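You operate a simulated robot arm through the tools that you are given. There is no shell and no other tool. Be economical: measure what you need, move in short steps, check, and stop when the job is done.

You are at the controls of a simulated two-armed robot. One attempt, no reset.

Task
On the open end of the work table, fold the tea towel in half, so that it is half as wide.

Only the result counts: the job must be done as asked and must still hold three seconds after the hand-in. Knocking over, shifting, dropping, spilling or breaking anything else fails it. Flat cloth is picked up by pressing the open fingertips on it (5 to 10 N) and closing them slowly along it; thin cloth reads only 2 to 8 mm in the jaws.

Robot
Two 7-joint arms with two-finger parallel grippers on one trunk, on a base that drives. Base frame: it is fixed to the floor where the robot stands at the start and does not move with it; the origin is under the middle of the robot, x ahead of it, y to its left, z up. Readings come in mm, degrees, newtons and seconds.
The left shoulder is at the start at [70, 163, 1120], the right one opposite. Places, roughly: open end of the work table [700, 200, 800]. Payload 3.43 kg a hand.
The TCP of each hand is the grasp point between the finger pads, 34 mm short of the fingertips. In the tool frame z runs along the fingers and y along their closing line. Largest opening 128 mm; finger width 24, thickness 12; the body of the gripper, 48 by 130 mm, starts 96 mm behind the TCP.
Orientation is that of the tool frame in the base frame, as a unit quaternion [w, x, y, z]. With the fingers straight down and closing along the base's y, the tool's x points along the base's -x, its y along +y and its z along -z.

Tools
- The arms move only by the tool play_rows. It takes "left_moves", "right_moves" or both (then of equal length, played together; a hand with none holds still); each is one flat list of numbers, 7 for each row, row after row: the shift along the base's x, y, z in units of 100 mm (1.0 is 100 mm), then the turn, a rotation vector about the base's x, y, z in units of 60 degrees (1.0 is 60 degrees), then the opening in per cent of the stroke, from 0 (shut) to 100 (fully open). In form: [x, y, z, wx, wy, wz, gripper, x, y, z, wx, wy, wz, gripper, ...]. A call has 1 to 12 rows; each row is the pose to reach, as a shift and turn from the pose commanded when the call began. A call with a number of a shift or a turn outside -1 to 1 is refused whole. Rows are played at 5 a second. More than 50 mm and 8.6 degrees between two rows, or a gripper value outside its range, and nothing of the call is played. A pose out of reach is approached as far as the arm can. The call stops where the force on the tool passes 40 N (or 10 N more than at its start, if that is more) or the arm is blocked; 0.2 s more then pass. The fingers move at their own pace (about 153 mm/s each) and stop on an object; they squeeze with about 41 N. The grip force told is the motor's: it shows also when the fingers shut on nothing. Time passes only in rows, and 0.2 s behind the last, so rows that repeat a pose let the fingers close. It gives the time, the measured TCP pose, the force on the tool (base axes), the opening and the grip force at its end, in the units of the frame above (readings bear some noise), and new pictures: "pictures" is both (left out), scene, wrist or none (wrist: the cameras of the hands that moved).
- Cameras (640 x 400 px; columns grow to the right, rows downward): "scene" is now at [114.9, 18.1, 1327.8]; the picture's right is [0.17, -0.99, 0.00], its down [-0.75, -0.13, -0.65] and it looks along [0.64, 0.11, -0.76] (base axes); focal length 284 px, centre (320, 200). "left" rides on the left gripper at [-36, 0, -98] in its tool frame; the picture's right is [0.00, -1.00, 0.00], its down [0.97, 0.00, -0.24] and it looks along [0.24, 0.00, 0.97] (tool axes); focal length 218 px, centre (320, 200). "right" rides on the right gripper at [-36, 0, -98] in its tool frame; the picture's right is [0.00, -1.00, 0.00], its down [0.97, 0.00, -0.24] and it looks along [0.24, 0.00, 0.97] (tool axes); focal length 218 px, centre (320, 200).
- raise_lower(by): slides the trunk up (or, below 0, down) by that many mm; the arms and the scene camera ride with it, the base frame stays. It gives what a move gives, with no picture.
- drive_base(legs): drives the robot by 1 to 6 legs, each [ahead, left, turn to the left] in mm, mm and degrees, along the robot's own axes; the way and the turn of a leg run together, so that a leg with both is an arc; at most 1500 mm and 180 degrees a leg. The arms and the cameras ride along, it lands a little off, and it stops where it bumps. It gives what a move gives, and a new picture of the scene camera.
- turn_head(pan, tilt): turns the head with the scene camera to pan (to the left, within 86 degrees either way) and tilt (down, from -29 to 69), counted from straight ahead of the robot. It gives what a move gives, and a new picture of the scene camera.
- locate(camera, pixels): for up to 12 pixels [column, row] of the newest picture of that camera ("zoom" is the newest enlarged one), the place [x, y, z] in the base frame of the surface seen there, good to about 2 mm, but the place of the scene camera against the robot may be out by one fixed shift of up to 18 mm in any direction. No time passes.
- zoom(camera, box): a new picture of the part [left, top, right, bottom] of that camera's present view, enlarged. No time passes.
- close_job(): hands the job in; it is judged then, once.

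Keep the steps short. Do not move on a guess: measure, check each grasp and each placing, and mend mistakes. In all there are 80 turns and 170 pictures (those below and enlarged ones count). Leave the grippers open and the arms clear of the work at the hand-in unless told otherwise, and finish with a single line.

The tools are called by a JSON object that holds its "fn" and its "kwargs". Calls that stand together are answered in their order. play_rows: Moves the arms, as the interface text tells. Its arguments: {"type":"object","properties":{"left_moves":{"type":"array","items":{"type":"number"}},"right_moves":{"type":"array","items":{"type":"number"}},"pictures":{"type":"string","enum":["both","scene","wrist","none"]}},"required":[]} The other tools are called the same way: raise_lower (by) slides the trunk up or down; drive_base (legs) drives the base; turn_head (pan, tilt) turns the head that bears the scene camera; locate (camera, pixels) gives the place of the surface under pixels of a picture; zoom (camera, box) takes an enlarged picture of a part of a camera's view; close_job () hands the job in.

At the start:

```text
time: 0.0
left_eef_pos: [460.2, 243.5, 943.7]
left_orientation: [0.0, 0.002, 1.0, -0.001]
left_contact_force: [0.1, -0.5, 0.0]
left_width: 128.1
left_grip_force: 0.0
right_eef_pos: [411.6, -158.3, 943.5]
right_orientation: [0.0, 0.0, 1.0, 0.0]
right_contact_force: [-0.2, 0.8, 0.5]
right_width: 128.0
right_grip_force: 0.0
trunk travel left (down, up): [-600.0, 340.0]
robot x, y, heading: [-1.5, 4.2, -0.0]
head pan, tilt: [9.6, 49.3]
```

scene: 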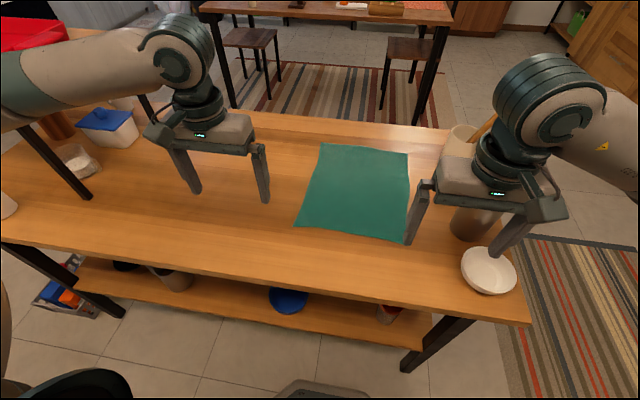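
right: 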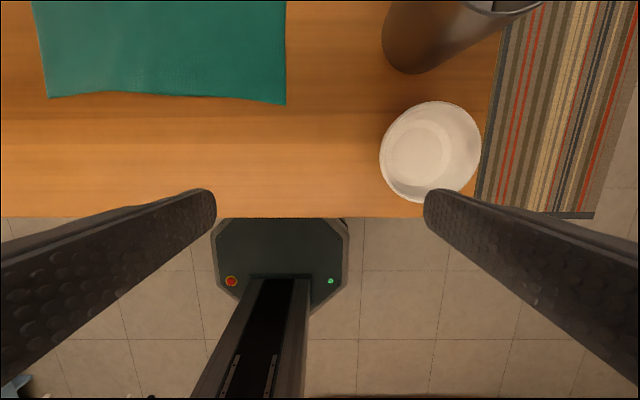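
left: 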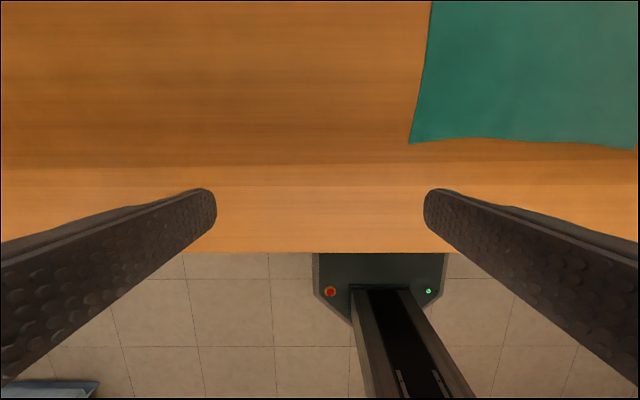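

The towel shows with corners near (320,145), (407,153), (404,242) and (296,226). I'll measure those and some nearby points first.

{"fn": "locate", "kwargs": {"camera": "scene", "pixels": [[321, 146], [407, 155], [403, 241], [298, 225], [364, 149], [352, 233], [309, 185], [408, 195], [360, 190], [250, 220], [485, 250], [460, 225]]}}

{"fn": "locate", "kwargs": {"camera": "right", "pixels": [[50, 95], [282, 102], [165, 90], [280, 20], [340, 160]]}}

{"fn": "locate", "kwargs": {"camera": "left", "pixels": [[413, 140], [632, 145], [520, 138], [430, 20], [300, 100]]}}

{"fn": "zoom", "kwargs": {"camera": "scene", "box": [270, 120, 510, 270]}}

```text
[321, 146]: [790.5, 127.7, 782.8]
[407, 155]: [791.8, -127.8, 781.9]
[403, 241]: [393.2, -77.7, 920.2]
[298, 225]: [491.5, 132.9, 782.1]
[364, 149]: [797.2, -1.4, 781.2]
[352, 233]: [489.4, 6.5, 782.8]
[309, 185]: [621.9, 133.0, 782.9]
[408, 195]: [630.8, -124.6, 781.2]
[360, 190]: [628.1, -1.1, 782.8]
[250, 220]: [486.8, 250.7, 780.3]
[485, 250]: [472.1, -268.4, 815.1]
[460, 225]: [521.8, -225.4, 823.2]
```

```text
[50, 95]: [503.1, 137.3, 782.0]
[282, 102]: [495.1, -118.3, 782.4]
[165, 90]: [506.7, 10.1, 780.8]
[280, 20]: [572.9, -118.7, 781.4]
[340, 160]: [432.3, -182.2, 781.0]
```

```text
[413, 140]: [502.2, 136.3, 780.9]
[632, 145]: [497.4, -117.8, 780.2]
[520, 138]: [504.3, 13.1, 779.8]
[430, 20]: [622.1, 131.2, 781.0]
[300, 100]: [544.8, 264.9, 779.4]
```

```text
2.67 times, centred on (390, 195) of scene
```

zoom: 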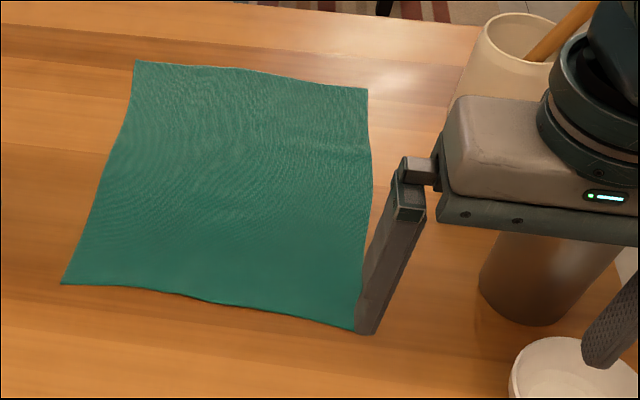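

Against the wrist cameras the scene camera reads about 10 mm short in x. The towel spans x 500–803 and y −119 to 135, at z≈781. I'll fold the right edge over onto the left edge, using the right hand one corner at a time, with the left hand parked aside. The first step moves the left hand away and puts the right hand above the near right corner.

{"fn": "play_rows", "kwargs": {"left_moves": [0, 0.4, 0.2, 0, 0, 0, 100, 0, 0.8, 0.4, 0, 0, 0, 100, 0, 1, 0.6, 0, 0, 0, 100], "right_moves": [0.35, 0.25, 0, 0, 0, 0, 31, 0.7, 0.5, 0, 0, 0, 0, 31, 1.0, 0.63, 0, 0, 0, 0, 31], "pictures": "none"}}

{"fn": "play_rows", "kwargs": {"left_moves": [0, 0.4, 0.2, 0, 0, 0, 100, 0, 0.8, 0.4, 0, 0, 0, 100, 0, 1, 0.6, 0, 0, 0, 100], "right_moves": [0.02, 0, -0.3, 0, 0, 0, 31, 0.03, 0, -0.6, 0, 0, 0, 31, 0.03, 0, -0.8, 0, 0, 0, 31], "pictures": "both"}}

```text
time: 0.8
left_eef_pos: [457.7, 343.5, 1004.0]
left_orientation: [-0.001, 0.001, 1.0, -0.001]
left_contact_force: [0.2, -0.5, 0.4]
left_width: 128.1
left_grip_force: 0.0
right_eef_pos: [511.7, -96.1, 943.6]
right_orientation: [0.0, 0.002, 1.0, 0.0]
right_contact_force: [0.0, -0.4, 0.1]
right_width: 39.8
right_grip_force: 0.1
trunk travel left (down, up): [-600.0, 340.0]
robot x, y, heading: [-0.6, -0.2, -0.0]
head pan, tilt: [9.6, 49.3]
```

```text
time: 1.6
left_eef_pos: [459.5, 444.3, 1066.3]
left_orientation: [0.0, 0.0, 1.0, 0.0]
left_contact_force: [-0.5, 0.5, 0.1]
left_width: 127.8
left_grip_force: 0.0
right_eef_pos: [514.7, -97.4, 865.4]
right_orientation: [0.0, 0.0, 1.0, 0.001]
right_contact_force: [0.0, -0.5, -0.7]
right_width: 39.5
right_grip_force: 0.1
trunk travel left (down, up): [-600.0, 340.0]
robot x, y, heading: [0.3, -1.5, 0.1]
head pan, tilt: [9.6, 49.3]
```

scene: 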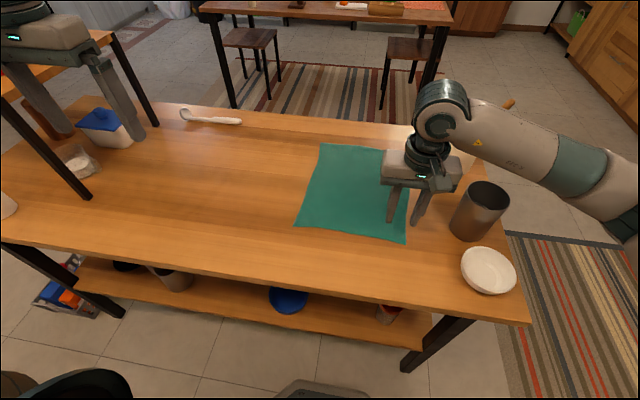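
right: 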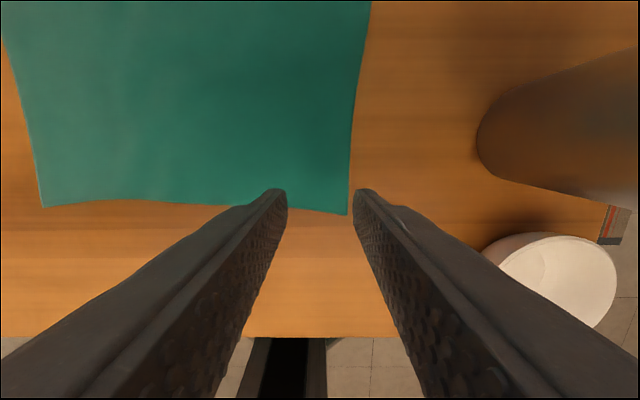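
left: 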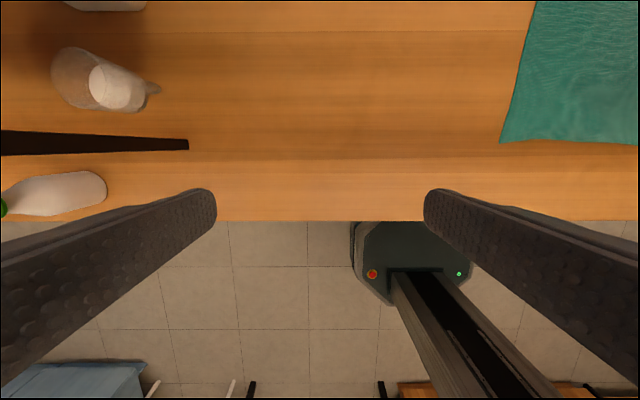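

The right fingers hang over the near right corner, at about (345,213) in the right view. I'll measure the corner and edges exactly.

{"fn": "locate", "kwargs": {"camera": "right", "pixels": [[343, 210], [348, 180], [352, 120], [366, 10], [310, 205], [46, 203], [10, 50]]}}

```text
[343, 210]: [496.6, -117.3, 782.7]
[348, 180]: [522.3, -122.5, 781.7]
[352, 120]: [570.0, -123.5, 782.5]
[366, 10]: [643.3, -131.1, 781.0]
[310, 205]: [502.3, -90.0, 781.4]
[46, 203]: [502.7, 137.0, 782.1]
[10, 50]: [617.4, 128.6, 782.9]
```

The edge lies at y≈−121 here, right under the outer finger. Now I go down toward contact with z≈781.

{"fn": "play_rows", "kwargs": {"right_moves": [0.01, -0.02, -0.25, 0, 0, 0, 31, 0.01, -0.02, -0.44, 0, 0, 0, 31, 0.01, -0.02, -0.48, 0, 0, 0, 31, 0.01, -0.02, -0.5, 0, 0, 0, 31], "pictures": "none"}}

```text
time: 2.6
left_eef_pos: [458.3, 443.9, 1065.3]
left_orientation: [0.0, 0.0, 1.0, -0.001]
left_contact_force: [-0.2, 0.6, -0.1]
left_width: 127.8
left_grip_force: 0.0
right_eef_pos: [517.0, -98.3, 816.7]
right_orientation: [0.0, 0.0, 1.0, 0.001]
right_contact_force: [-0.1, -0.2, 12.6]
right_width: 39.5
right_grip_force: 0.1
trunk travel left (down, up): [-600.0, 340.0]
robot x, y, heading: [-2.3, -2.1, 0.0]
head pan, tilt: [9.6, 49.3]
```

Contact reads 12.6 N, which is slightly too much. I'll ease up about 1.2 mm and close slowly.

{"fn": "play_rows", "kwargs": {"right_moves": [0, 0, 0.012, 0, 0, 0, 31, 0, 0, 0.012, 0, 0, 0, 27, 0, 0, 0.012, 0, 0, 0, 23, 0, 0, 0.012, 0, 0, 0, 19, 0, 0, 0.012, 0, 0, 0, 15, 0, 0, 0.012, 0, 0, 0, 11, 0, 0, 0.012, 0, 0, 0, 8, 0, 0, 0.012, 0, 0, 0, 5, 0, 0, 0.012, 0, 0, 0, 2, 0, 0, 0.012, 0, 0, 0, 0, 0, 0, 0.012, 0, 0, 0, 0], "pictures": "wrist"}}

```text
time: 5.0
left_eef_pos: [460.1, 444.5, 1065.3]
left_orientation: [0.0, 0.001, 1.0, 0.0]
left_contact_force: [-0.2, 0.3, 0.3]
left_width: 127.9
left_grip_force: 0.0
right_eef_pos: [515.5, -98.9, 816.0]
right_orientation: [-0.001, 0.0, 1.0, 0.0]
right_contact_force: [-0.2, -0.4, 3.6]
right_width: 6.1
right_grip_force: 40.2
trunk travel left (down, up): [-600.0, 340.0]
robot x, y, heading: [0.5, -2.9, -0.2]
head pan, tilt: [9.6, 49.3]
```

right: 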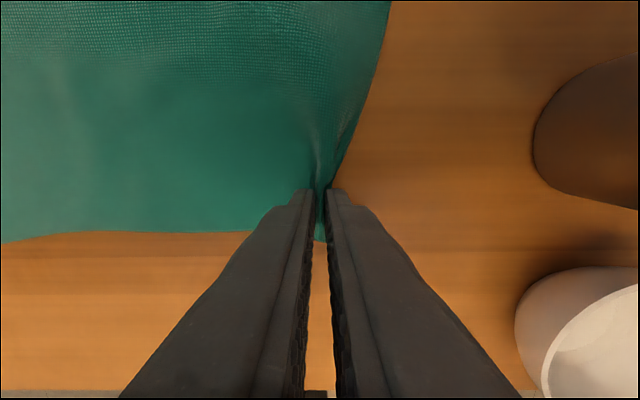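

The jaws hold cloth at 6.1 mm with the edge gathered between the fingers. I'll lift it in an arc toward the left.

{"fn": "play_rows", "kwargs": {"right_moves": [0, 0.05, 0.3, 0, 0, 0, 0, 0, 0.2, 0.6, 0, 0, 0, 0, 0, 0.45, 0.85, 0, 0, 0, 0, 0, 0.7, 1.0, 0, 0, 0, 0, 0, 1.0, 1.0, 0, 0, 0, 0], "pictures": "scene"}}

```text
time: 6.2
left_eef_pos: [460.4, 445.5, 1064.2]
left_orientation: [0.001, 0.0, 1.0, -0.002]
left_contact_force: [-0.9, 0.5, -0.3]
left_width: 128.1
left_grip_force: 0.1
right_eef_pos: [515.2, 4.0, 914.5]
right_orientation: [-0.001, 0.0, 1.0, 0.001]
right_contact_force: [0.6, 0.3, 0.0]
right_width: 6.0
right_grip_force: 40.1
trunk travel left (down, up): [-600.0, 340.0]
robot x, y, heading: [2.6, -1.5, -0.0]
head pan, tilt: [9.6, 49.3]
```

scene: 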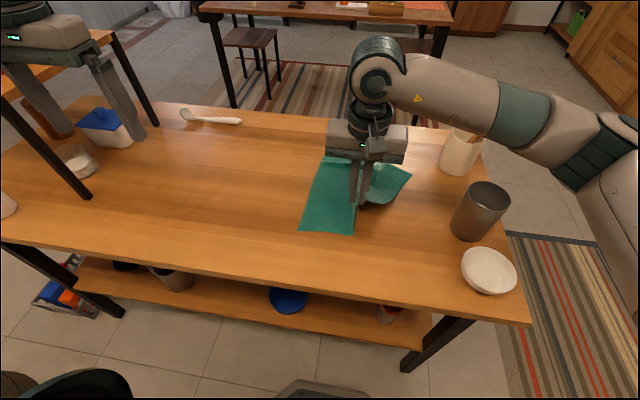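

The cloth is held and folding. I'll carry on down toward the near left corner.

{"fn": "play_rows", "kwargs": {"right_moves": [0, 0.3, 0.0, 0, 0, 0, 0, 0, 0.6, -0.1, 0, 0, 0, 0, 0, 0.85, -0.25, 0, 0, 0, 0, 0, 1.0, -0.4, 0, 0, 0, 0], "pictures": "none"}}

{"fn": "play_rows", "kwargs": {"right_moves": [0, 0.15, -0.2, 0, 0, 0, 0, 0, 0.24, -0.4, 0, 0, 0, 0, 0, 0.27, -0.52, 0, 0, 0, 0], "pictures": "both"}}

```text
time: 7.2
left_eef_pos: [460.1, 444.5, 1064.5]
left_orientation: [0.0, 0.001, 1.0, -0.001]
left_contact_force: [0.4, -0.4, -0.4]
left_width: 128.2
left_grip_force: 0.1
right_eef_pos: [512.9, 101.9, 876.0]
right_orientation: [0.0, 0.001, 1.0, 0.0]
right_contact_force: [-0.2, 0.9, -0.1]
right_width: 6.0
right_grip_force: 39.9
trunk travel left (down, up): [-600.0, 340.0]
robot x, y, heading: [-1.7, -3.4, 0.1]
head pan, tilt: [9.6, 49.3]
```

```text
time: 8.0
left_eef_pos: [459.8, 444.1, 1064.3]
left_orientation: [0.0, 0.001, 1.0, -0.001]
left_contact_force: [0.4, -0.2, 0.0]
left_width: 127.9
left_grip_force: 0.1
right_eef_pos: [514.4, 129.8, 823.0]
right_orientation: [0.0, 0.001, 1.0, 0.001]
right_contact_force: [0.3, 0.4, 0.0]
right_width: 5.9
right_grip_force: 39.6
trunk travel left (down, up): [-600.0, 340.0]
robot x, y, heading: [3.6, -2.6, 0.0]
head pan, tilt: [9.6, 49.3]
```

scene: 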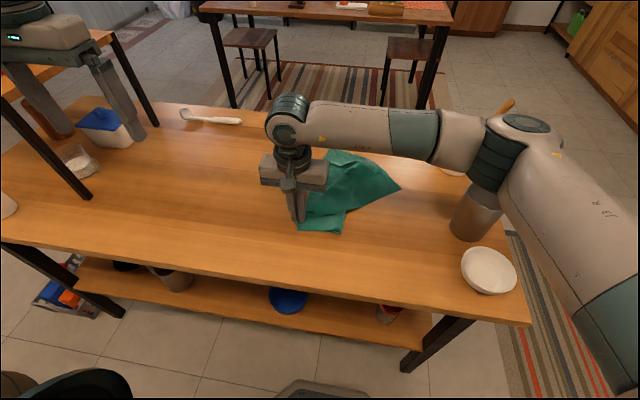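
right: 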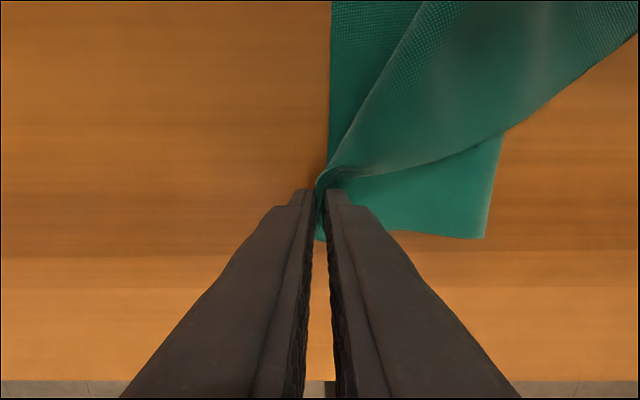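

The corner is above the near left corner. I'll lower it onto the table, open gently and rise.

{"fn": "play_rows", "kwargs": {"right_moves": [0, 0, -0.05, 0, 0, 0, 0, 0, 0, -0.05, 0, 0, 0, 5, 0, 0, -0.05, 0, 0, 0, 12, 0, 0, 0.0, 0, 0, 0, 18, 0, 0, 0.2, 0, 0, 0, 22, 0, 0, 0.6, 0, 0, 0, 31, 0, 0, 1.0, 0, 0, 0, 31], "pictures": "both"}}

```text
time: 9.6
left_eef_pos: [459.2, 443.4, 1064.3]
left_orientation: [0.0, 0.0, 1.0, -0.001]
left_contact_force: [-0.5, 0.7, 0.6]
left_width: 128.2
left_grip_force: 0.0
right_eef_pos: [517.2, 127.1, 922.0]
right_orientation: [0.0, -0.001, 1.0, 0.001]
right_contact_force: [-0.7, -0.3, -0.1]
right_width: 39.5
right_grip_force: 0.1
trunk travel left (down, up): [-600.0, 340.0]
robot x, y, heading: [-1.2, 2.5, -0.3]
head pan, tilt: [9.6, 49.3]
```

scene: 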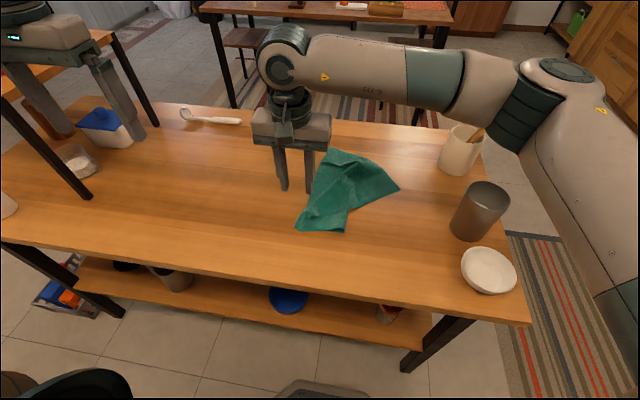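
right: 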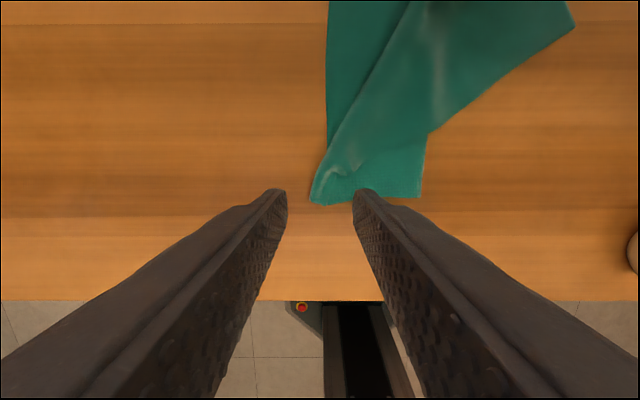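

The near corner is laid down, but the far right corner swung toward me, to about (398,187). I'll look closer and measure.

{"fn": "zoom", "kwargs": {"camera": "scene", "box": [270, 135, 430, 240]}}

{"fn": "locate", "kwargs": {"camera": "scene", "pixels": [[398, 187], [376, 165], [332, 152], [345, 231], [299, 228], [350, 210], [360, 157], [390, 180], [375, 180], [390, 189]]}}

{"fn": "locate", "kwargs": {"camera": "right", "pixels": [[572, 27], [565, 8], [428, 133], [419, 195], [316, 200], [330, 140], [328, 50]]}}

```text
3.81 times, centred on (350, 188) of scene
```

zoom: 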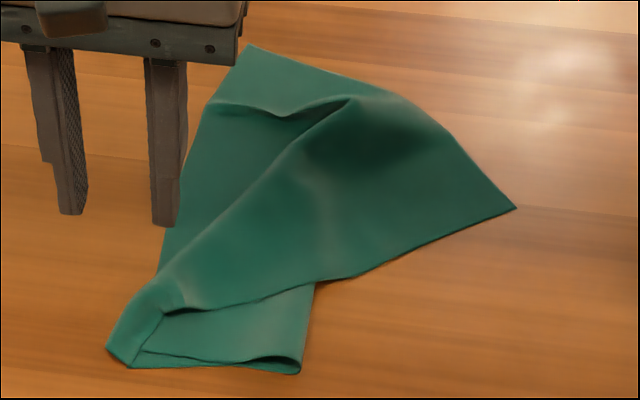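

```text
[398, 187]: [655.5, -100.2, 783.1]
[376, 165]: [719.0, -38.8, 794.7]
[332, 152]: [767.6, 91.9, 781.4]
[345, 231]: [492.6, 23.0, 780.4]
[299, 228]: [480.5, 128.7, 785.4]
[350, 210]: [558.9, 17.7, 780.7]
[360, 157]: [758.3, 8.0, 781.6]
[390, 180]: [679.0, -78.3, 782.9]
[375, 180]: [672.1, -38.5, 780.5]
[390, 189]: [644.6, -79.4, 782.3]
```

```text
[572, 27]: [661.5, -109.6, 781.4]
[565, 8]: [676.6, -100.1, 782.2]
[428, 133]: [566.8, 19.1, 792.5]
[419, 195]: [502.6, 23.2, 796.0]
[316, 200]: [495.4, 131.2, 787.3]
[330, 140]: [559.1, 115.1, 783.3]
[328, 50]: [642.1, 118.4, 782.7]
```

The far right corner now lies at about (661,−109), and the right edge runs from there to the laid near corner. I'll turn the gripper about 53° so it closes square to that edge, and move above a grip point near (666,−82).

{"fn": "play_rows", "kwargs": {"right_moves": [0.15, -0.2, 0, 0, 0, -0.14, 31, 0.3, -0.4, 0, 0, 0, -0.28, 31, 0.45, -0.6, 0, 0, 0, -0.42, 31, 0.6, -0.8, 0, 0, 0, -0.56, 31, 0.75, -1.0, 0, 0, 0, -0.7, 31], "pictures": "none"}}

{"fn": "play_rows", "kwargs": {"right_moves": [0.2, -0.3, -0.1, 0, 0, -0.1, 31, 0.4, -0.6, -0.2, 0, 0, -0.18, 31, 0.6, -0.85, -0.4, 0, 0, -0.18, 31, 0.72, -1.0, -0.6, 0, 0, -0.18, 31], "pictures": "wrist"}}

```text
time: 10.8
left_eef_pos: [459.3, 443.9, 1064.1]
left_orientation: [-0.001, 0.001, 1.0, 0.001]
left_contact_force: [-0.1, 0.3, -0.9]
left_width: 127.9
left_grip_force: 0.2
right_eef_pos: [591.2, 27.4, 920.7]
right_orientation: [0.0, 0.359, 0.933, 0.0]
right_contact_force: [0.0, -0.4, -0.1]
right_width: 40.0
right_grip_force: 0.1
trunk travel left (down, up): [-600.0, 340.0]
robot x, y, heading: [1.8, 1.4, 0.2]
head pan, tilt: [9.6, 49.3]
```

```text
time: 11.8
left_eef_pos: [459.5, 444.0, 1064.8]
left_orientation: [0.0, 0.001, 1.0, 0.0]
left_contact_force: [0.6, 0.4, -0.1]
left_width: 127.9
left_grip_force: 0.0
right_eef_pos: [664.8, -69.2, 861.3]
right_orientation: [0.001, 0.445, 0.895, 0.0]
right_contact_force: [0.0, 0.2, 0.3]
right_width: 39.6
right_grip_force: 0.0
trunk travel left (down, up): [-600.0, 340.0]
robot x, y, heading: [-2.2, 4.3, -0.1]
head pan, tilt: [9.6, 49.3]
```

right: 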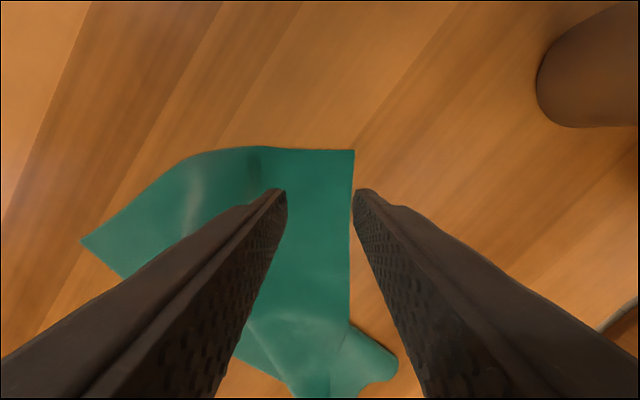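

The jaws line up with the edge, and the corner is at (353,151). I'll measure it.

{"fn": "locate", "kwargs": {"camera": "right", "pixels": [[351, 153], [350, 180], [349, 230], [320, 180], [320, 153], [85, 241], [95, 232]]}}

```text
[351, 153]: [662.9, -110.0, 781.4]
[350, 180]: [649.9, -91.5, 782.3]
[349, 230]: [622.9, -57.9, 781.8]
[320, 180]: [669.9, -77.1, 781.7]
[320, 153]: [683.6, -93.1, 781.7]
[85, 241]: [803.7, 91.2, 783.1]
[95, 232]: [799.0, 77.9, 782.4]
```

The grip centre should be at (670,−84). I'll shift there and press down.

{"fn": "play_rows", "kwargs": {"right_moves": [0.05, -0.14, -0.2, 0, 0, 0, 31, 0.05, -0.14, -0.4, 0, 0, 0, 31, 0.05, -0.14, -0.45, 0, 0, 0, 31, 0.05, -0.14, -0.465, 0, 0, 0, 31], "pictures": "none"}}

```text
time: 12.8
left_eef_pos: [459.7, 443.7, 1065.2]
left_orientation: [-0.001, 0.001, 1.0, -0.001]
left_contact_force: [0.4, 0.1, 0.4]
left_width: 127.9
left_grip_force: 0.1
right_eef_pos: [666.8, -85.4, 817.3]
right_orientation: [0.0, 0.445, 0.896, 0.0]
right_contact_force: [1.0, -0.4, -1.1]
right_width: 39.7
right_grip_force: 0.0
trunk travel left (down, up): [-600.0, 340.0]
robot x, y, heading: [0.3, -1.4, 0.0]
head pan, tilt: [9.6, 49.3]
```

No contact yet, so I go a little lower.

{"fn": "play_rows", "kwargs": {"right_moves": [0.02, 0.01, -0.015, 0, 0, 0, 31, 0.02, 0.01, -0.03, 0, 0, 0, 31, 0.02, 0.01, -0.03, 0, 0, 0, 31], "pictures": "none"}}

```text
time: 13.6
left_eef_pos: [458.7, 445.5, 1066.8]
left_orientation: [0.0, 0.0, 1.0, -0.001]
left_contact_force: [-0.6, 0.0, 0.7]
left_width: 128.3
left_grip_force: 0.1
right_eef_pos: [669.9, -83.7, 815.3]
right_orientation: [0.002, 0.445, 0.896, 0.001]
right_contact_force: [-0.4, -0.6, 13.0]
right_width: 39.7
right_grip_force: 0.1
trunk travel left (down, up): [-600.0, 340.0]
robot x, y, heading: [1.5, -2.9, 0.1]
head pan, tilt: [9.6, 49.3]
```

It reads 13 N. I'll ease up 1 mm and close slowly.

{"fn": "play_rows", "kwargs": {"right_moves": [0, 0, 0.01, 0, 0, 0, 31, 0, 0, 0.01, 0, 0, 0, 27, 0, 0, 0.01, 0, 0, 0, 23, 0, 0, 0.01, 0, 0, 0, 19, 0, 0, 0.01, 0, 0, 0, 15, 0, 0, 0.01, 0, 0, 0, 11, 0, 0, 0.01, 0, 0, 0, 8, 0, 0, 0.01, 0, 0, 0, 5, 0, 0, 0.01, 0, 0, 0, 2, 0, 0, 0.01, 0, 0, 0, 0, 0, 0, 0.01, 0, 0, 0, 0], "pictures": "wrist"}}

```text
time: 16.0
left_eef_pos: [459.1, 443.2, 1064.4]
left_orientation: [0.0, 0.001, 1.0, -0.001]
left_contact_force: [-0.5, -0.2, 0.4]
left_width: 127.7
left_grip_force: 0.1
right_eef_pos: [669.0, -84.1, 815.5]
right_orientation: [0.0, 0.445, 0.895, 0.001]
right_contact_force: [0.1, 0.3, 10.0]
right_width: 5.9
right_grip_force: 40.4
trunk travel left (down, up): [-600.0, 340.0]
robot x, y, heading: [0.2, 2.4, -0.1]
head pan, tilt: [9.6, 49.3]
```

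right: 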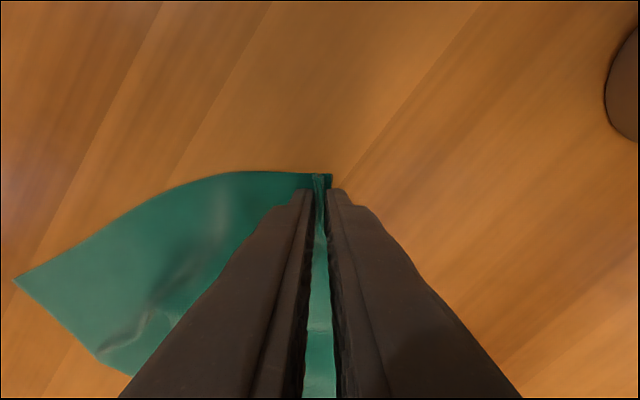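

The jaws hold 5.9 mm of cloth. I'll carry it in a low arc, turning back to square, toward the far left corner near (803,91).

{"fn": "play_rows", "kwargs": {"right_moves": [0.03, 0.1, 0.25, 0, 0, 0.05, 0, 0.12, 0.25, 0.5, 0, 0, 0.18, 0, 0.22, 0.45, 0.65, 0, 0, 0.31, 0, 0.34, 0.65, 0.7, 0, 0, 0.44, 0, 0.45, 0.83, 0.7, 0, 0, 0.57, 0, 0.55, 0.98, 0.7, 0, 0, 0.7, 0], "pictures": "both"}}

```text
time: 17.4
left_eef_pos: [459.8, 445.3, 1064.1]
left_orientation: [0.0, 0.002, 1.0, -0.001]
left_contact_force: [0.3, -0.3, 0.0]
left_width: 127.7
left_grip_force: 0.2
right_eef_pos: [725.0, 14.5, 884.4]
right_orientation: [0.0, 0.093, 0.996, -0.001]
right_contact_force: [0.5, 1.0, 0.4]
right_width: 2.3
right_grip_force: 36.5
trunk travel left (down, up): [-600.0, 340.0]
robot x, y, heading: [2.1, 1.9, -0.1]
head pan, tilt: [9.6, 49.3]
```

scene: 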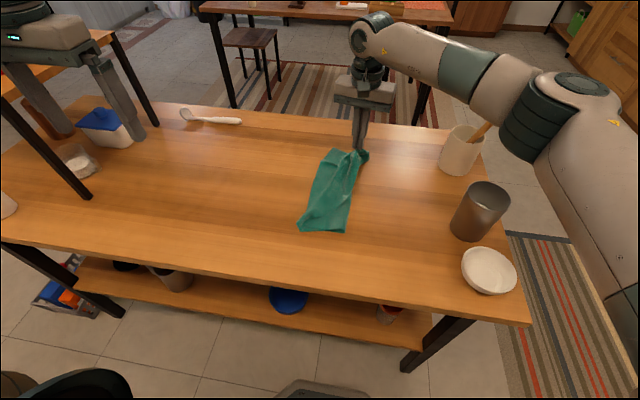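
right: 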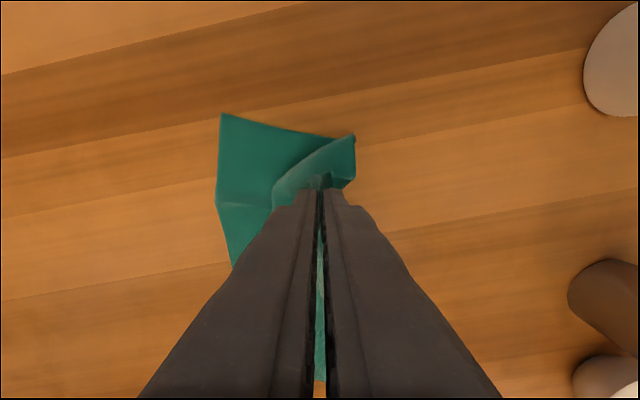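

The jaw reading fell to 2.3 mm. I'll check whether the cloth is still held.

{"fn": "zoom", "kwargs": {"camera": "scene", "box": [280, 120, 420, 240]}}

{"fn": "zoom", "kwargs": {"camera": "right", "box": [200, 90, 400, 290]}}

{"fn": "locate", "kwargs": {"camera": "right", "pixels": [[224, 118], [218, 200], [352, 140], [340, 180], [319, 180], [300, 180]]}}

```text
3.33 times, centred on (350, 180) of scene
```

zoom: 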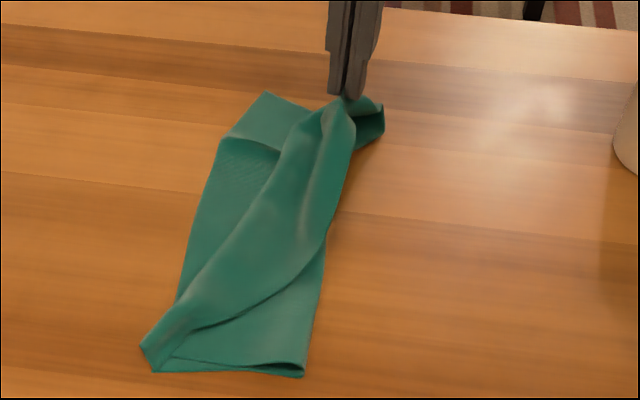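

```text
2.00 times, centred on (300, 190) of right
```

zoom: 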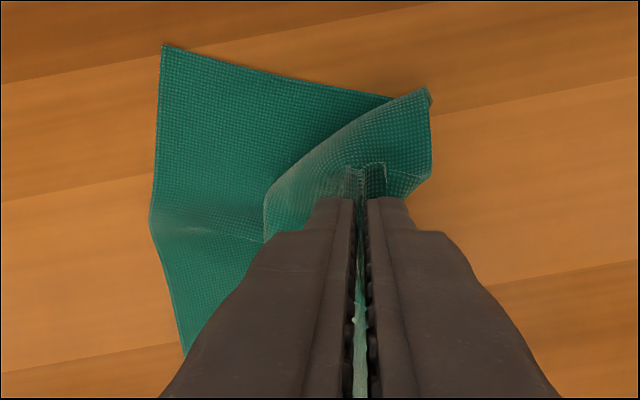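

```text
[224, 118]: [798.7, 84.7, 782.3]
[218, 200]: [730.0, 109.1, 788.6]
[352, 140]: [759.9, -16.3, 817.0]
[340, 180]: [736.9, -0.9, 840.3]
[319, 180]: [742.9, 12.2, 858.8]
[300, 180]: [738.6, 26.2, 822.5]
```

It is still pinched, now at the edge itself. I'll go on to the far left corner and set it down.

{"fn": "play_rows", "kwargs": {"right_moves": [0.15, 0.25, 0, 0, 0, 0.1, 0, 0.32, 0.5, -0.08, 0, 0, 0.18, 0, 0.46, 0.65, -0.2, 0, 0, 0.18, 0, 0.57, 0.74, -0.4, 0, 0, 0.18, 0, 0.61, 0.76, -0.6, 0, 0, 0.18, 0, 0.61, 0.76, -0.63, 0, 0, 0.18, 0], "pictures": "both"}}

```text
time: 18.8
left_eef_pos: [459.3, 444.3, 1065.1]
left_orientation: [-0.001, 0.0, 1.0, -0.001]
left_contact_force: [0.4, 0.1, 0.5]
left_width: 128.1
left_grip_force: 0.0
right_eef_pos: [765.5, 77.8, 821.2]
right_orientation: [0.0, 0.0, 1.0, 0.0]
right_contact_force: [-0.6, -0.3, 1.5]
right_width: 2.3
right_grip_force: 37.0
right hand out of reach, approached as far as the arm can: row 4, 5, 6
trunk travel left (down, up): [-600.0, 340.0]
robot x, y, heading: [0.8, 0.9, 0.2]
head pan, tilt: [9.6, 49.3]
```

scene: 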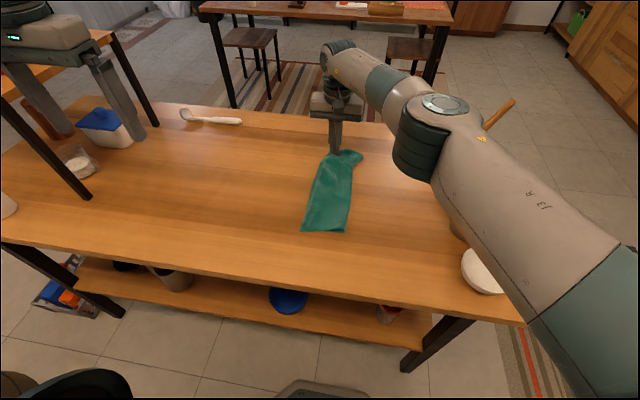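
right: 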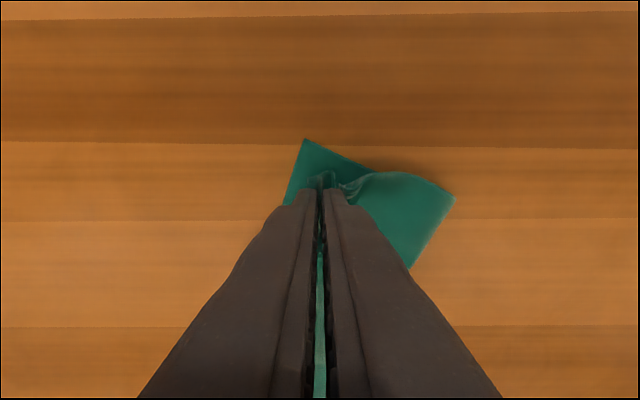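

The right arm is at its reach limit, x≈765 and 20 mm short. The left arm reaches this side more easily, so I'll release here and finish with it. I open slightly and rise.

{"fn": "play_rows", "kwargs": {"right_moves": [0, 0, -0.03, 0, 0, 0, 0, 0, 0, -0.03, 0, 0, 0, 6, 0, 0, 0.0, 0, 0, 0, 14, 0, 0, 0.15, 0, 0, 0, 20, 0, 0, 0.5, 0, 0, 0, 31, 0, -0.1, 0.9, 0, 0, 0, 31], "pictures": "none"}}

{"fn": "play_rows", "kwargs": {"right_moves": [-0.3, -0.3, 0.1, 0, 0, 0, 31, -0.6, -0.6, 0.2, 0, 0, 0, 31, -0.9, -0.9, 0.3, 0, 0, 0, 31, -1.0, -1.0, 0.3, 0, 0, 0, 31], "pictures": "none"}}

{"fn": "play_rows", "kwargs": {"right_moves": [-0.3, -0.3, 0.1, 0, 0, 0, 31, -0.6, -0.6, 0.2, 0, 0, 0, 31, -0.9, -0.9, 0.3, 0, 0, 0, 31, -1.0, -1.0, 0.3, 0, 0, 0, 31], "pictures": "both"}}

```text
time: 20.2
left_eef_pos: [459.4, 443.3, 1065.5]
left_orientation: [0.0, 0.001, 1.0, 0.0]
left_contact_force: [0.6, -0.4, 0.1]
left_width: 128.0
left_grip_force: 0.2
right_eef_pos: [763.9, 69.1, 912.3]
right_orientation: [0.001, 0.0, 1.0, 0.001]
right_contact_force: [0.5, -0.3, -0.8]
right_width: 39.9
right_grip_force: 0.1
trunk travel left (down, up): [-600.0, 340.0]
robot x, y, heading: [1.5, -1.6, 0.3]
head pan, tilt: [9.6, 49.3]
```

```text
time: 21.2
left_eef_pos: [459.8, 444.2, 1064.5]
left_orientation: [0.0, 0.0, 1.0, -0.002]
left_contact_force: [-0.7, 0.0, 0.4]
left_width: 128.0
left_grip_force: 0.1
right_eef_pos: [665.7, -31.1, 941.8]
right_orientation: [0.001, 0.0, 1.0, 0.001]
right_contact_force: [-0.1, -0.4, -0.6]
right_width: 39.7
right_grip_force: 0.0
trunk travel left (down, up): [-600.0, 340.0]
robot x, y, heading: [-0.1, -2.7, -0.0]
head pan, tilt: [9.6, 49.3]
```

```text
time: 22.2
left_eef_pos: [459.7, 445.2, 1064.3]
left_orientation: [0.0, 0.001, 1.0, 0.0]
left_contact_force: [0.3, 0.1, -0.1]
left_width: 127.9
left_grip_force: 0.0
right_eef_pos: [564.3, -133.3, 974.1]
right_orientation: [-0.001, 0.001, 1.0, 0.0]
right_contact_force: [0.2, -0.4, -0.3]
right_width: 39.8
right_grip_force: 0.0
trunk travel left (down, up): [-600.0, 340.0]
robot x, y, heading: [1.1, -0.1, -0.0]
head pan, tilt: [9.6, 49.3]
```

scene: 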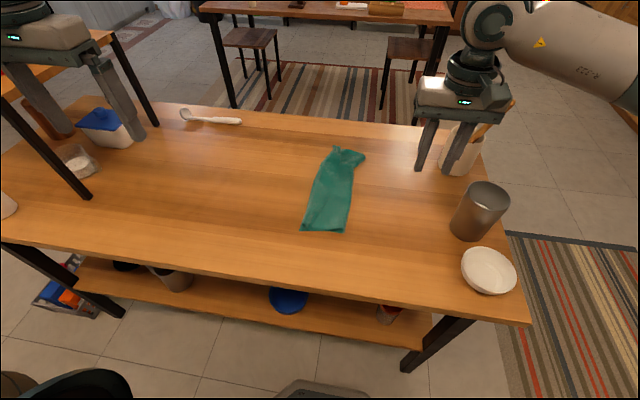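
right: 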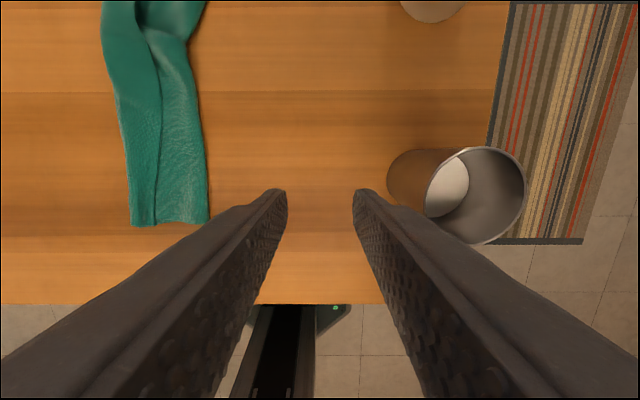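

Now I'll take a close look at the folded shape.

{"fn": "zoom", "kwargs": {"camera": "scene", "box": [285, 140, 385, 240]}}

{"fn": "locate", "kwargs": {"camera": "scene", "pixels": [[334, 148], [364, 156], [354, 172], [344, 231], [303, 228], [312, 190], [319, 172], [349, 200], [350, 160], [341, 155], [330, 200], [335, 180]]}}

```text
4.00 times, centred on (335, 190) of scene
```

zoom: 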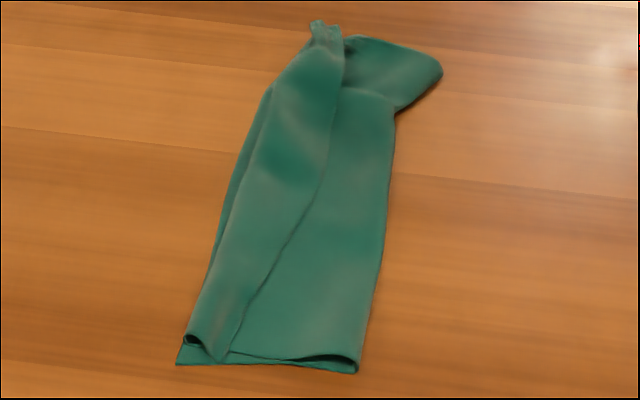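

```text
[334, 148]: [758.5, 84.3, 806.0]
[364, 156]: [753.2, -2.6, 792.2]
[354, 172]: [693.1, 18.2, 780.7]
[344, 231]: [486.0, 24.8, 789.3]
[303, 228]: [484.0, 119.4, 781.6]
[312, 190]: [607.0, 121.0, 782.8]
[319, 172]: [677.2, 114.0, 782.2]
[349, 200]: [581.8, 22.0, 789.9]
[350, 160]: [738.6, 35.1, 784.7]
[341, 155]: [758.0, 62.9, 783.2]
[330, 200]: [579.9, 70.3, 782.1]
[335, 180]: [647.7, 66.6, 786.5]
```

The free edge of the top layer did not lie out flat. It runs from y≈112 at the near end to y≈75 at the far end and is partly rolled back, because the far corner ended short. The far top corner stands up at about (768,84,806), so the left hand can take it there. I'll move the right hand back and bring the left hand over in stages.

{"fn": "play_rows", "kwargs": {"left_moves": [0.3, -0.3, -0.1, 0, 0, 0, 60, 0.6, -0.6, -0.2, 0, 0, 0, 40, 0.8, -0.8, -0.3, 0, 0, 0, 31, 1.0, -1.0, -0.3, 0, 0, 0, 31], "right_moves": [-0.3, -0.1, 0.05, 0, 0, 0, 31, -0.6, -0.2, 0.1, 0, 0, 0, 31, -0.9, -0.3, 0.2, 0, 0, 0, 31, -1.0, -0.4, 0.3, 0, 0, 0, 31], "pictures": "none"}}

{"fn": "play_rows", "kwargs": {"left_moves": [0.3, -0.3, -0.1, 0, 0, 0, 31, 0.6, -0.6, -0.2, 0, 0, 0, 31, 0.8, -0.8, -0.3, 0, 0, 0, 31, 1.0, -1.0, -0.3, 0, 0, 0, 31], "pictures": "none"}}

{"fn": "play_rows", "kwargs": {"left_moves": [0.2, -0.3, -0.2, 0, 0, 0, 31, 0.4, -0.6, -0.4, 0, 0, 0, 31, 0.6, -0.8, -0.6, 0, 0, 0, 31, 0.8, -1.0, -0.8, 0, 0, 0, 31], "pictures": "both"}}

```text
time: 23.2
left_eef_pos: [561.8, 344.4, 1034.8]
left_orientation: [-0.001, 0.0, 1.0, 0.0]
left_contact_force: [-0.7, 0.3, -0.2]
left_width: 40.0
left_grip_force: 0.0
right_eef_pos: [465.2, -173.5, 1001.9]
right_orientation: [-0.001, 0.0, 1.0, 0.0]
right_contact_force: [1.0, -0.5, -0.1]
right_width: 39.6
right_grip_force: 0.1
trunk travel left (down, up): [-600.0, 340.0]
robot x, y, heading: [1.2, -0.5, 0.1]
head pan, tilt: [9.6, 49.3]
```

```text
time: 24.2
left_eef_pos: [661.1, 243.9, 1001.6]
left_orientation: [-0.001, 0.001, 1.0, 0.001]
left_contact_force: [0.1, -0.2, 0.2]
left_width: 39.5
left_grip_force: 0.0
right_eef_pos: [465.3, -173.1, 1003.4]
right_orientation: [-0.001, -0.001, 1.0, 0.0]
right_contact_force: [0.5, 1.4, 0.2]
right_width: 39.6
right_grip_force: 0.1
trunk travel left (down, up): [-600.0, 340.0]
robot x, y, heading: [-4.0, -4.8, 0.1]
head pan, tilt: [9.6, 49.3]
```

```text
time: 25.2
left_eef_pos: [742.6, 143.1, 923.3]
left_orientation: [-0.001, -0.001, 1.0, 0.0]
left_contact_force: [0.5, 0.1, -0.5]
left_width: 39.5
left_grip_force: 0.1
right_eef_pos: [464.3, -173.5, 1003.0]
right_orientation: [-0.001, 0.0, 1.0, 0.001]
right_contact_force: [-0.2, 0.0, -0.6]
right_width: 39.5
right_grip_force: 0.0
trunk travel left (down, up): [-600.0, 340.0]
robot x, y, heading: [1.0, 1.2, -0.1]
head pan, tilt: [9.6, 49.3]
```

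scene: 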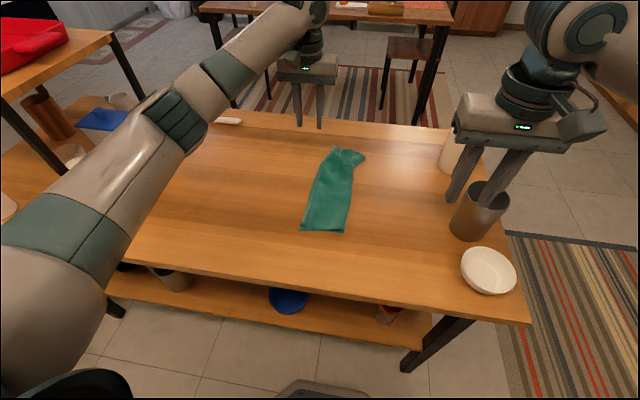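
left: 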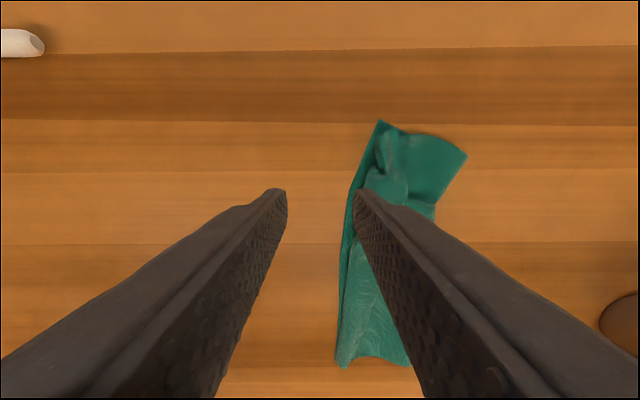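

{"fn": "zoom", "kwargs": {"camera": "left", "box": [330, 105, 490, 225]}}

{"fn": "locate", "kwargs": {"camera": "left", "pixels": [[378, 123], [387, 135], [397, 140], [403, 185], [370, 180], [464, 156], [432, 210], [385, 150], [395, 160], [352, 195], [340, 362], [408, 362]]}}

```text
3.33 times, centred on (410, 165) of left
```

zoom: 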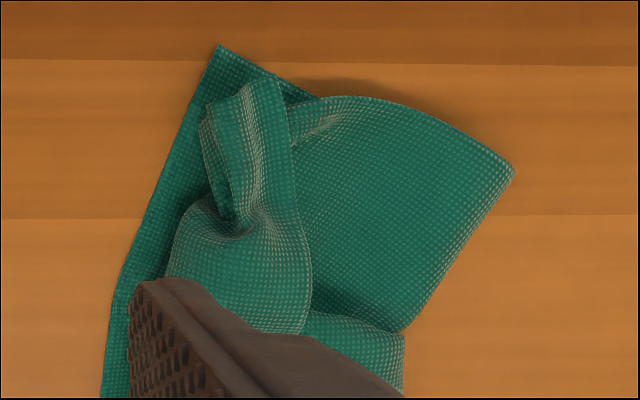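

```text
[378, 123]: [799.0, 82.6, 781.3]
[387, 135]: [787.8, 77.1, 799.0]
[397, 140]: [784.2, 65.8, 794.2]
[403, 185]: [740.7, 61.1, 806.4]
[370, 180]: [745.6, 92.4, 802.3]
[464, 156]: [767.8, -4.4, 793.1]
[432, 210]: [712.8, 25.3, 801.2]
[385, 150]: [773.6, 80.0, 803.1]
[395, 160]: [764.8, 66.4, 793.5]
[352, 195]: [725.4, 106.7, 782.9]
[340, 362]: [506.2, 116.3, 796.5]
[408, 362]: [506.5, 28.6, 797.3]
```

The bunched far top corner stands between about (787,77,799) and (770,75,803). I'll centre the left jaws over (778,74) at 50 mm opening and look before closing.

{"fn": "play_rows", "kwargs": {"left_moves": [0.15, -0.3, -0.2, 0, 0, 0, 39, 0.3, -0.55, -0.4, 0, 0, 0, 39, 0.35, -0.68, -0.6, 0, 0, 0, 39, 0.36, -0.68, -0.75, 0, 0, 0, 39], "pictures": "wrist"}}

```text
time: 26.2
left_eef_pos: [777.4, 76.3, 848.2]
left_orientation: [-0.001, 0.002, 1.0, -0.001]
left_contact_force: [0.5, 0.1, 0.0]
left_width: 49.6
left_grip_force: 0.0
right_eef_pos: [465.0, -172.9, 1002.8]
right_orientation: [0.0, 0.0, 1.0, 0.0]
right_contact_force: [-0.4, 0.2, 0.0]
right_width: 39.8
right_grip_force: 0.0
trunk travel left (down, up): [-600.0, 340.0]
robot x, y, heading: [1.5, 1.5, 0.0]
head pan, tilt: [9.6, 49.3]
```

left: 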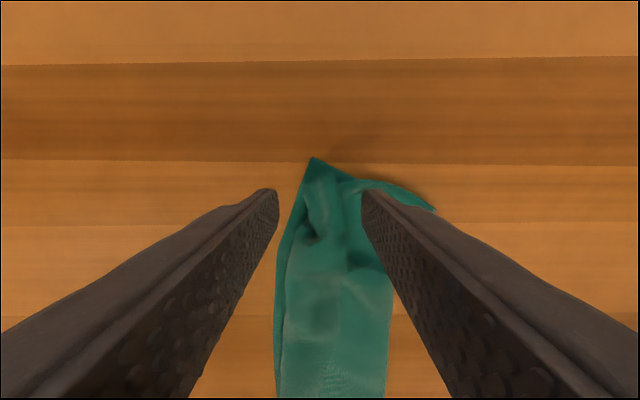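

The bunch sits between the fingers. I'll lower to tip z≈788, just clear of the lower layer, and close.

{"fn": "play_rows", "kwargs": {"left_moves": [0, 0, -0.15, 0, 0, 0, 39, 0, 0, -0.25, 0, 0, 0, 39, 0, 0, -0.26, 0, 0, 0, 30, 0, 0, -0.26, 0, 0, 0, 22, 0, 0, -0.26, 0, 0, 0, 15, 0, 0, -0.26, 0, 0, 0, 8, 0, 0, -0.26, 0, 0, 0, 3, 0, 0, -0.26, 0, 0, 0, 0, 0, 0, -0.26, 0, 0, 0, 0], "pictures": "wrist"}}

```text
time: 28.2
left_eef_pos: [776.2, 77.4, 823.4]
left_orientation: [0.0, 0.001, 1.0, -0.001]
left_contact_force: [-0.1, -0.6, 0.1]
left_width: 2.7
left_grip_force: 37.2
right_eef_pos: [464.9, -172.9, 1003.7]
right_orientation: [0.0, 0.0, 1.0, 0.0]
right_contact_force: [-0.9, 0.0, -0.4]
right_width: 40.0
right_grip_force: 0.0
trunk travel left (down, up): [-600.0, 340.0]
robot x, y, heading: [0.8, 0.3, -0.1]
head pan, tilt: [9.6, 49.3]
```

left: 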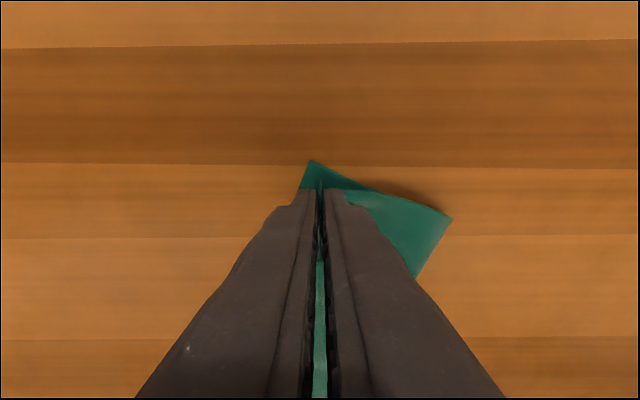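

The top corner is gripped at 2.7 mm. I'll lift it, carry it out to the left and ahead past the lower edge, then look.

{"fn": "play_rows", "kwargs": {"left_moves": [0, 0, 0.3, 0, 0, 0, 0, 0, 0.1, 0.55, 0, 0, 0, 0, 0.05, 0.3, 0.6, 0, 0, 0, 0, 0.1, 0.5, 0.5, 0, 0, 0, 0, 0.14, 0.6, 0.35, 0, 0, 0, 0], "pictures": "both"}}

{"fn": "zoom", "kwargs": {"camera": "scene", "box": [255, 135, 415, 235]}}

```text
time: 29.4
left_eef_pos: [790.7, 137.6, 858.8]
left_orientation: [-0.001, 0.001, 1.0, -0.001]
left_contact_force: [0.1, 0.8, 0.5]
left_width: 2.9
left_grip_force: 37.5
right_eef_pos: [465.1, -172.3, 1004.1]
right_orientation: [0.0, 0.001, 1.0, 0.0]
right_contact_force: [0.0, -0.1, 0.1]
right_width: 39.8
right_grip_force: 0.2
trunk travel left (down, up): [-600.0, 340.0]
robot x, y, heading: [-2.0, -3.6, -0.0]
head pan, tilt: [9.6, 49.3]
```

scene: 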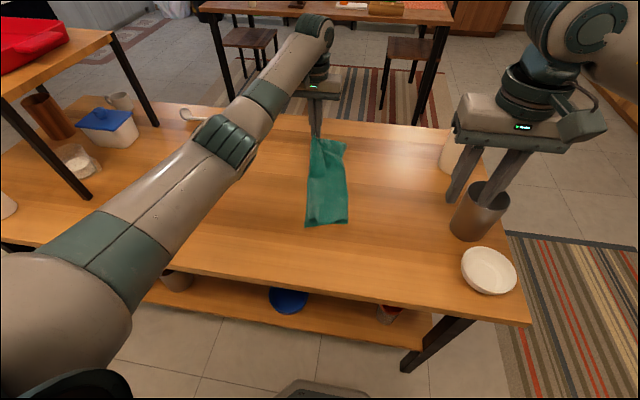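
left: 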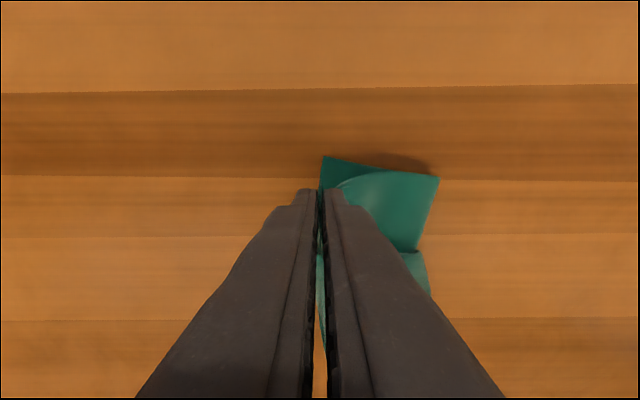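

```text
4.00 times, centred on (335, 185) of scene
```

zoom: 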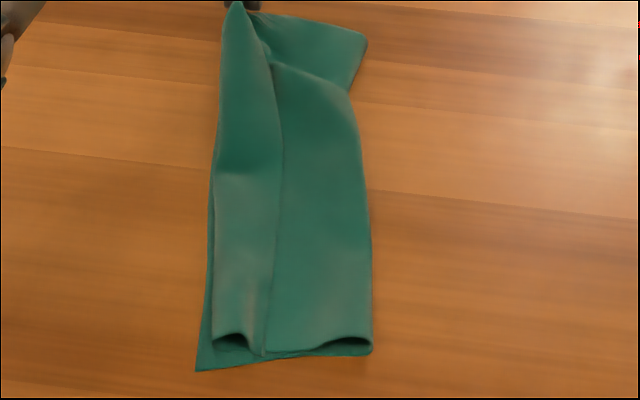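

Now it is clear: a strip about 40 mm wide at the free edge is rolled back toward the right. I'll carry the far corner further left and lay it down with the strip pulled out.

{"fn": "play_rows", "kwargs": {"left_moves": [0.02, 0.2, 0, 0, 0, 0, 0, 0.03, 0.45, -0.05, 0, 0, 0, 0, 0.03, 0.5, -0.25, 0, 0, 0, 0, 0.03, 0.45, -0.37, 0, 0, 0, 0], "pictures": "wrist"}}

{"fn": "zoom", "kwargs": {"camera": "scene", "box": [255, 135, 415, 235]}}

```text
time: 30.4
left_eef_pos: [793.7, 180.5, 823.0]
left_orientation: [-0.001, 0.001, 1.0, 0.0]
left_contact_force: [-0.2, 0.3, 1.1]
left_width: 2.6
left_grip_force: 37.3
right_eef_pos: [463.8, -172.1, 1004.2]
right_orientation: [0.001, 0.001, 1.0, 0.0]
right_contact_force: [-0.6, -0.2, -0.1]
right_width: 39.8
right_grip_force: 0.0
trunk travel left (down, up): [-600.0, 340.0]
robot x, y, heading: [-1.9, -3.4, -0.2]
head pan, tilt: [9.6, 49.3]
```

left: 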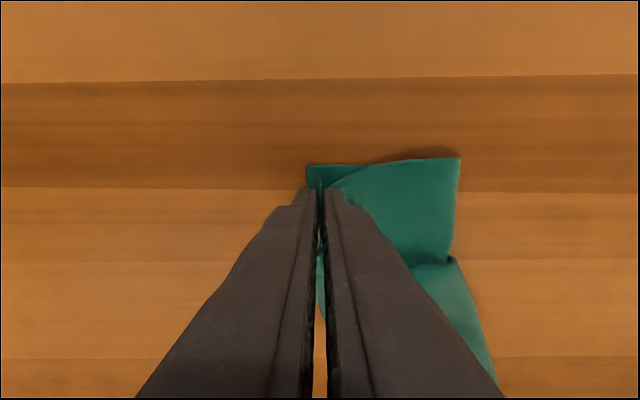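

```text
4.00 times, centred on (335, 185) of scene
```

zoom: 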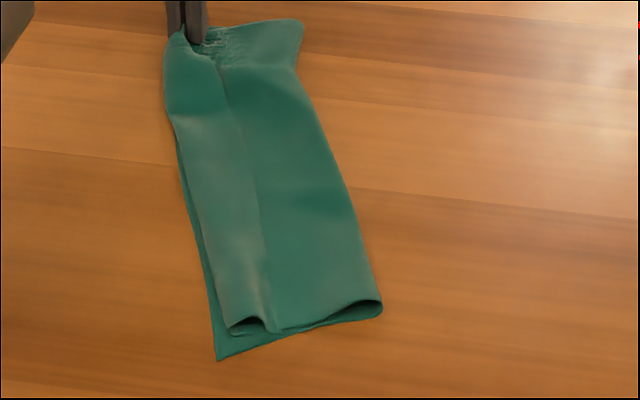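

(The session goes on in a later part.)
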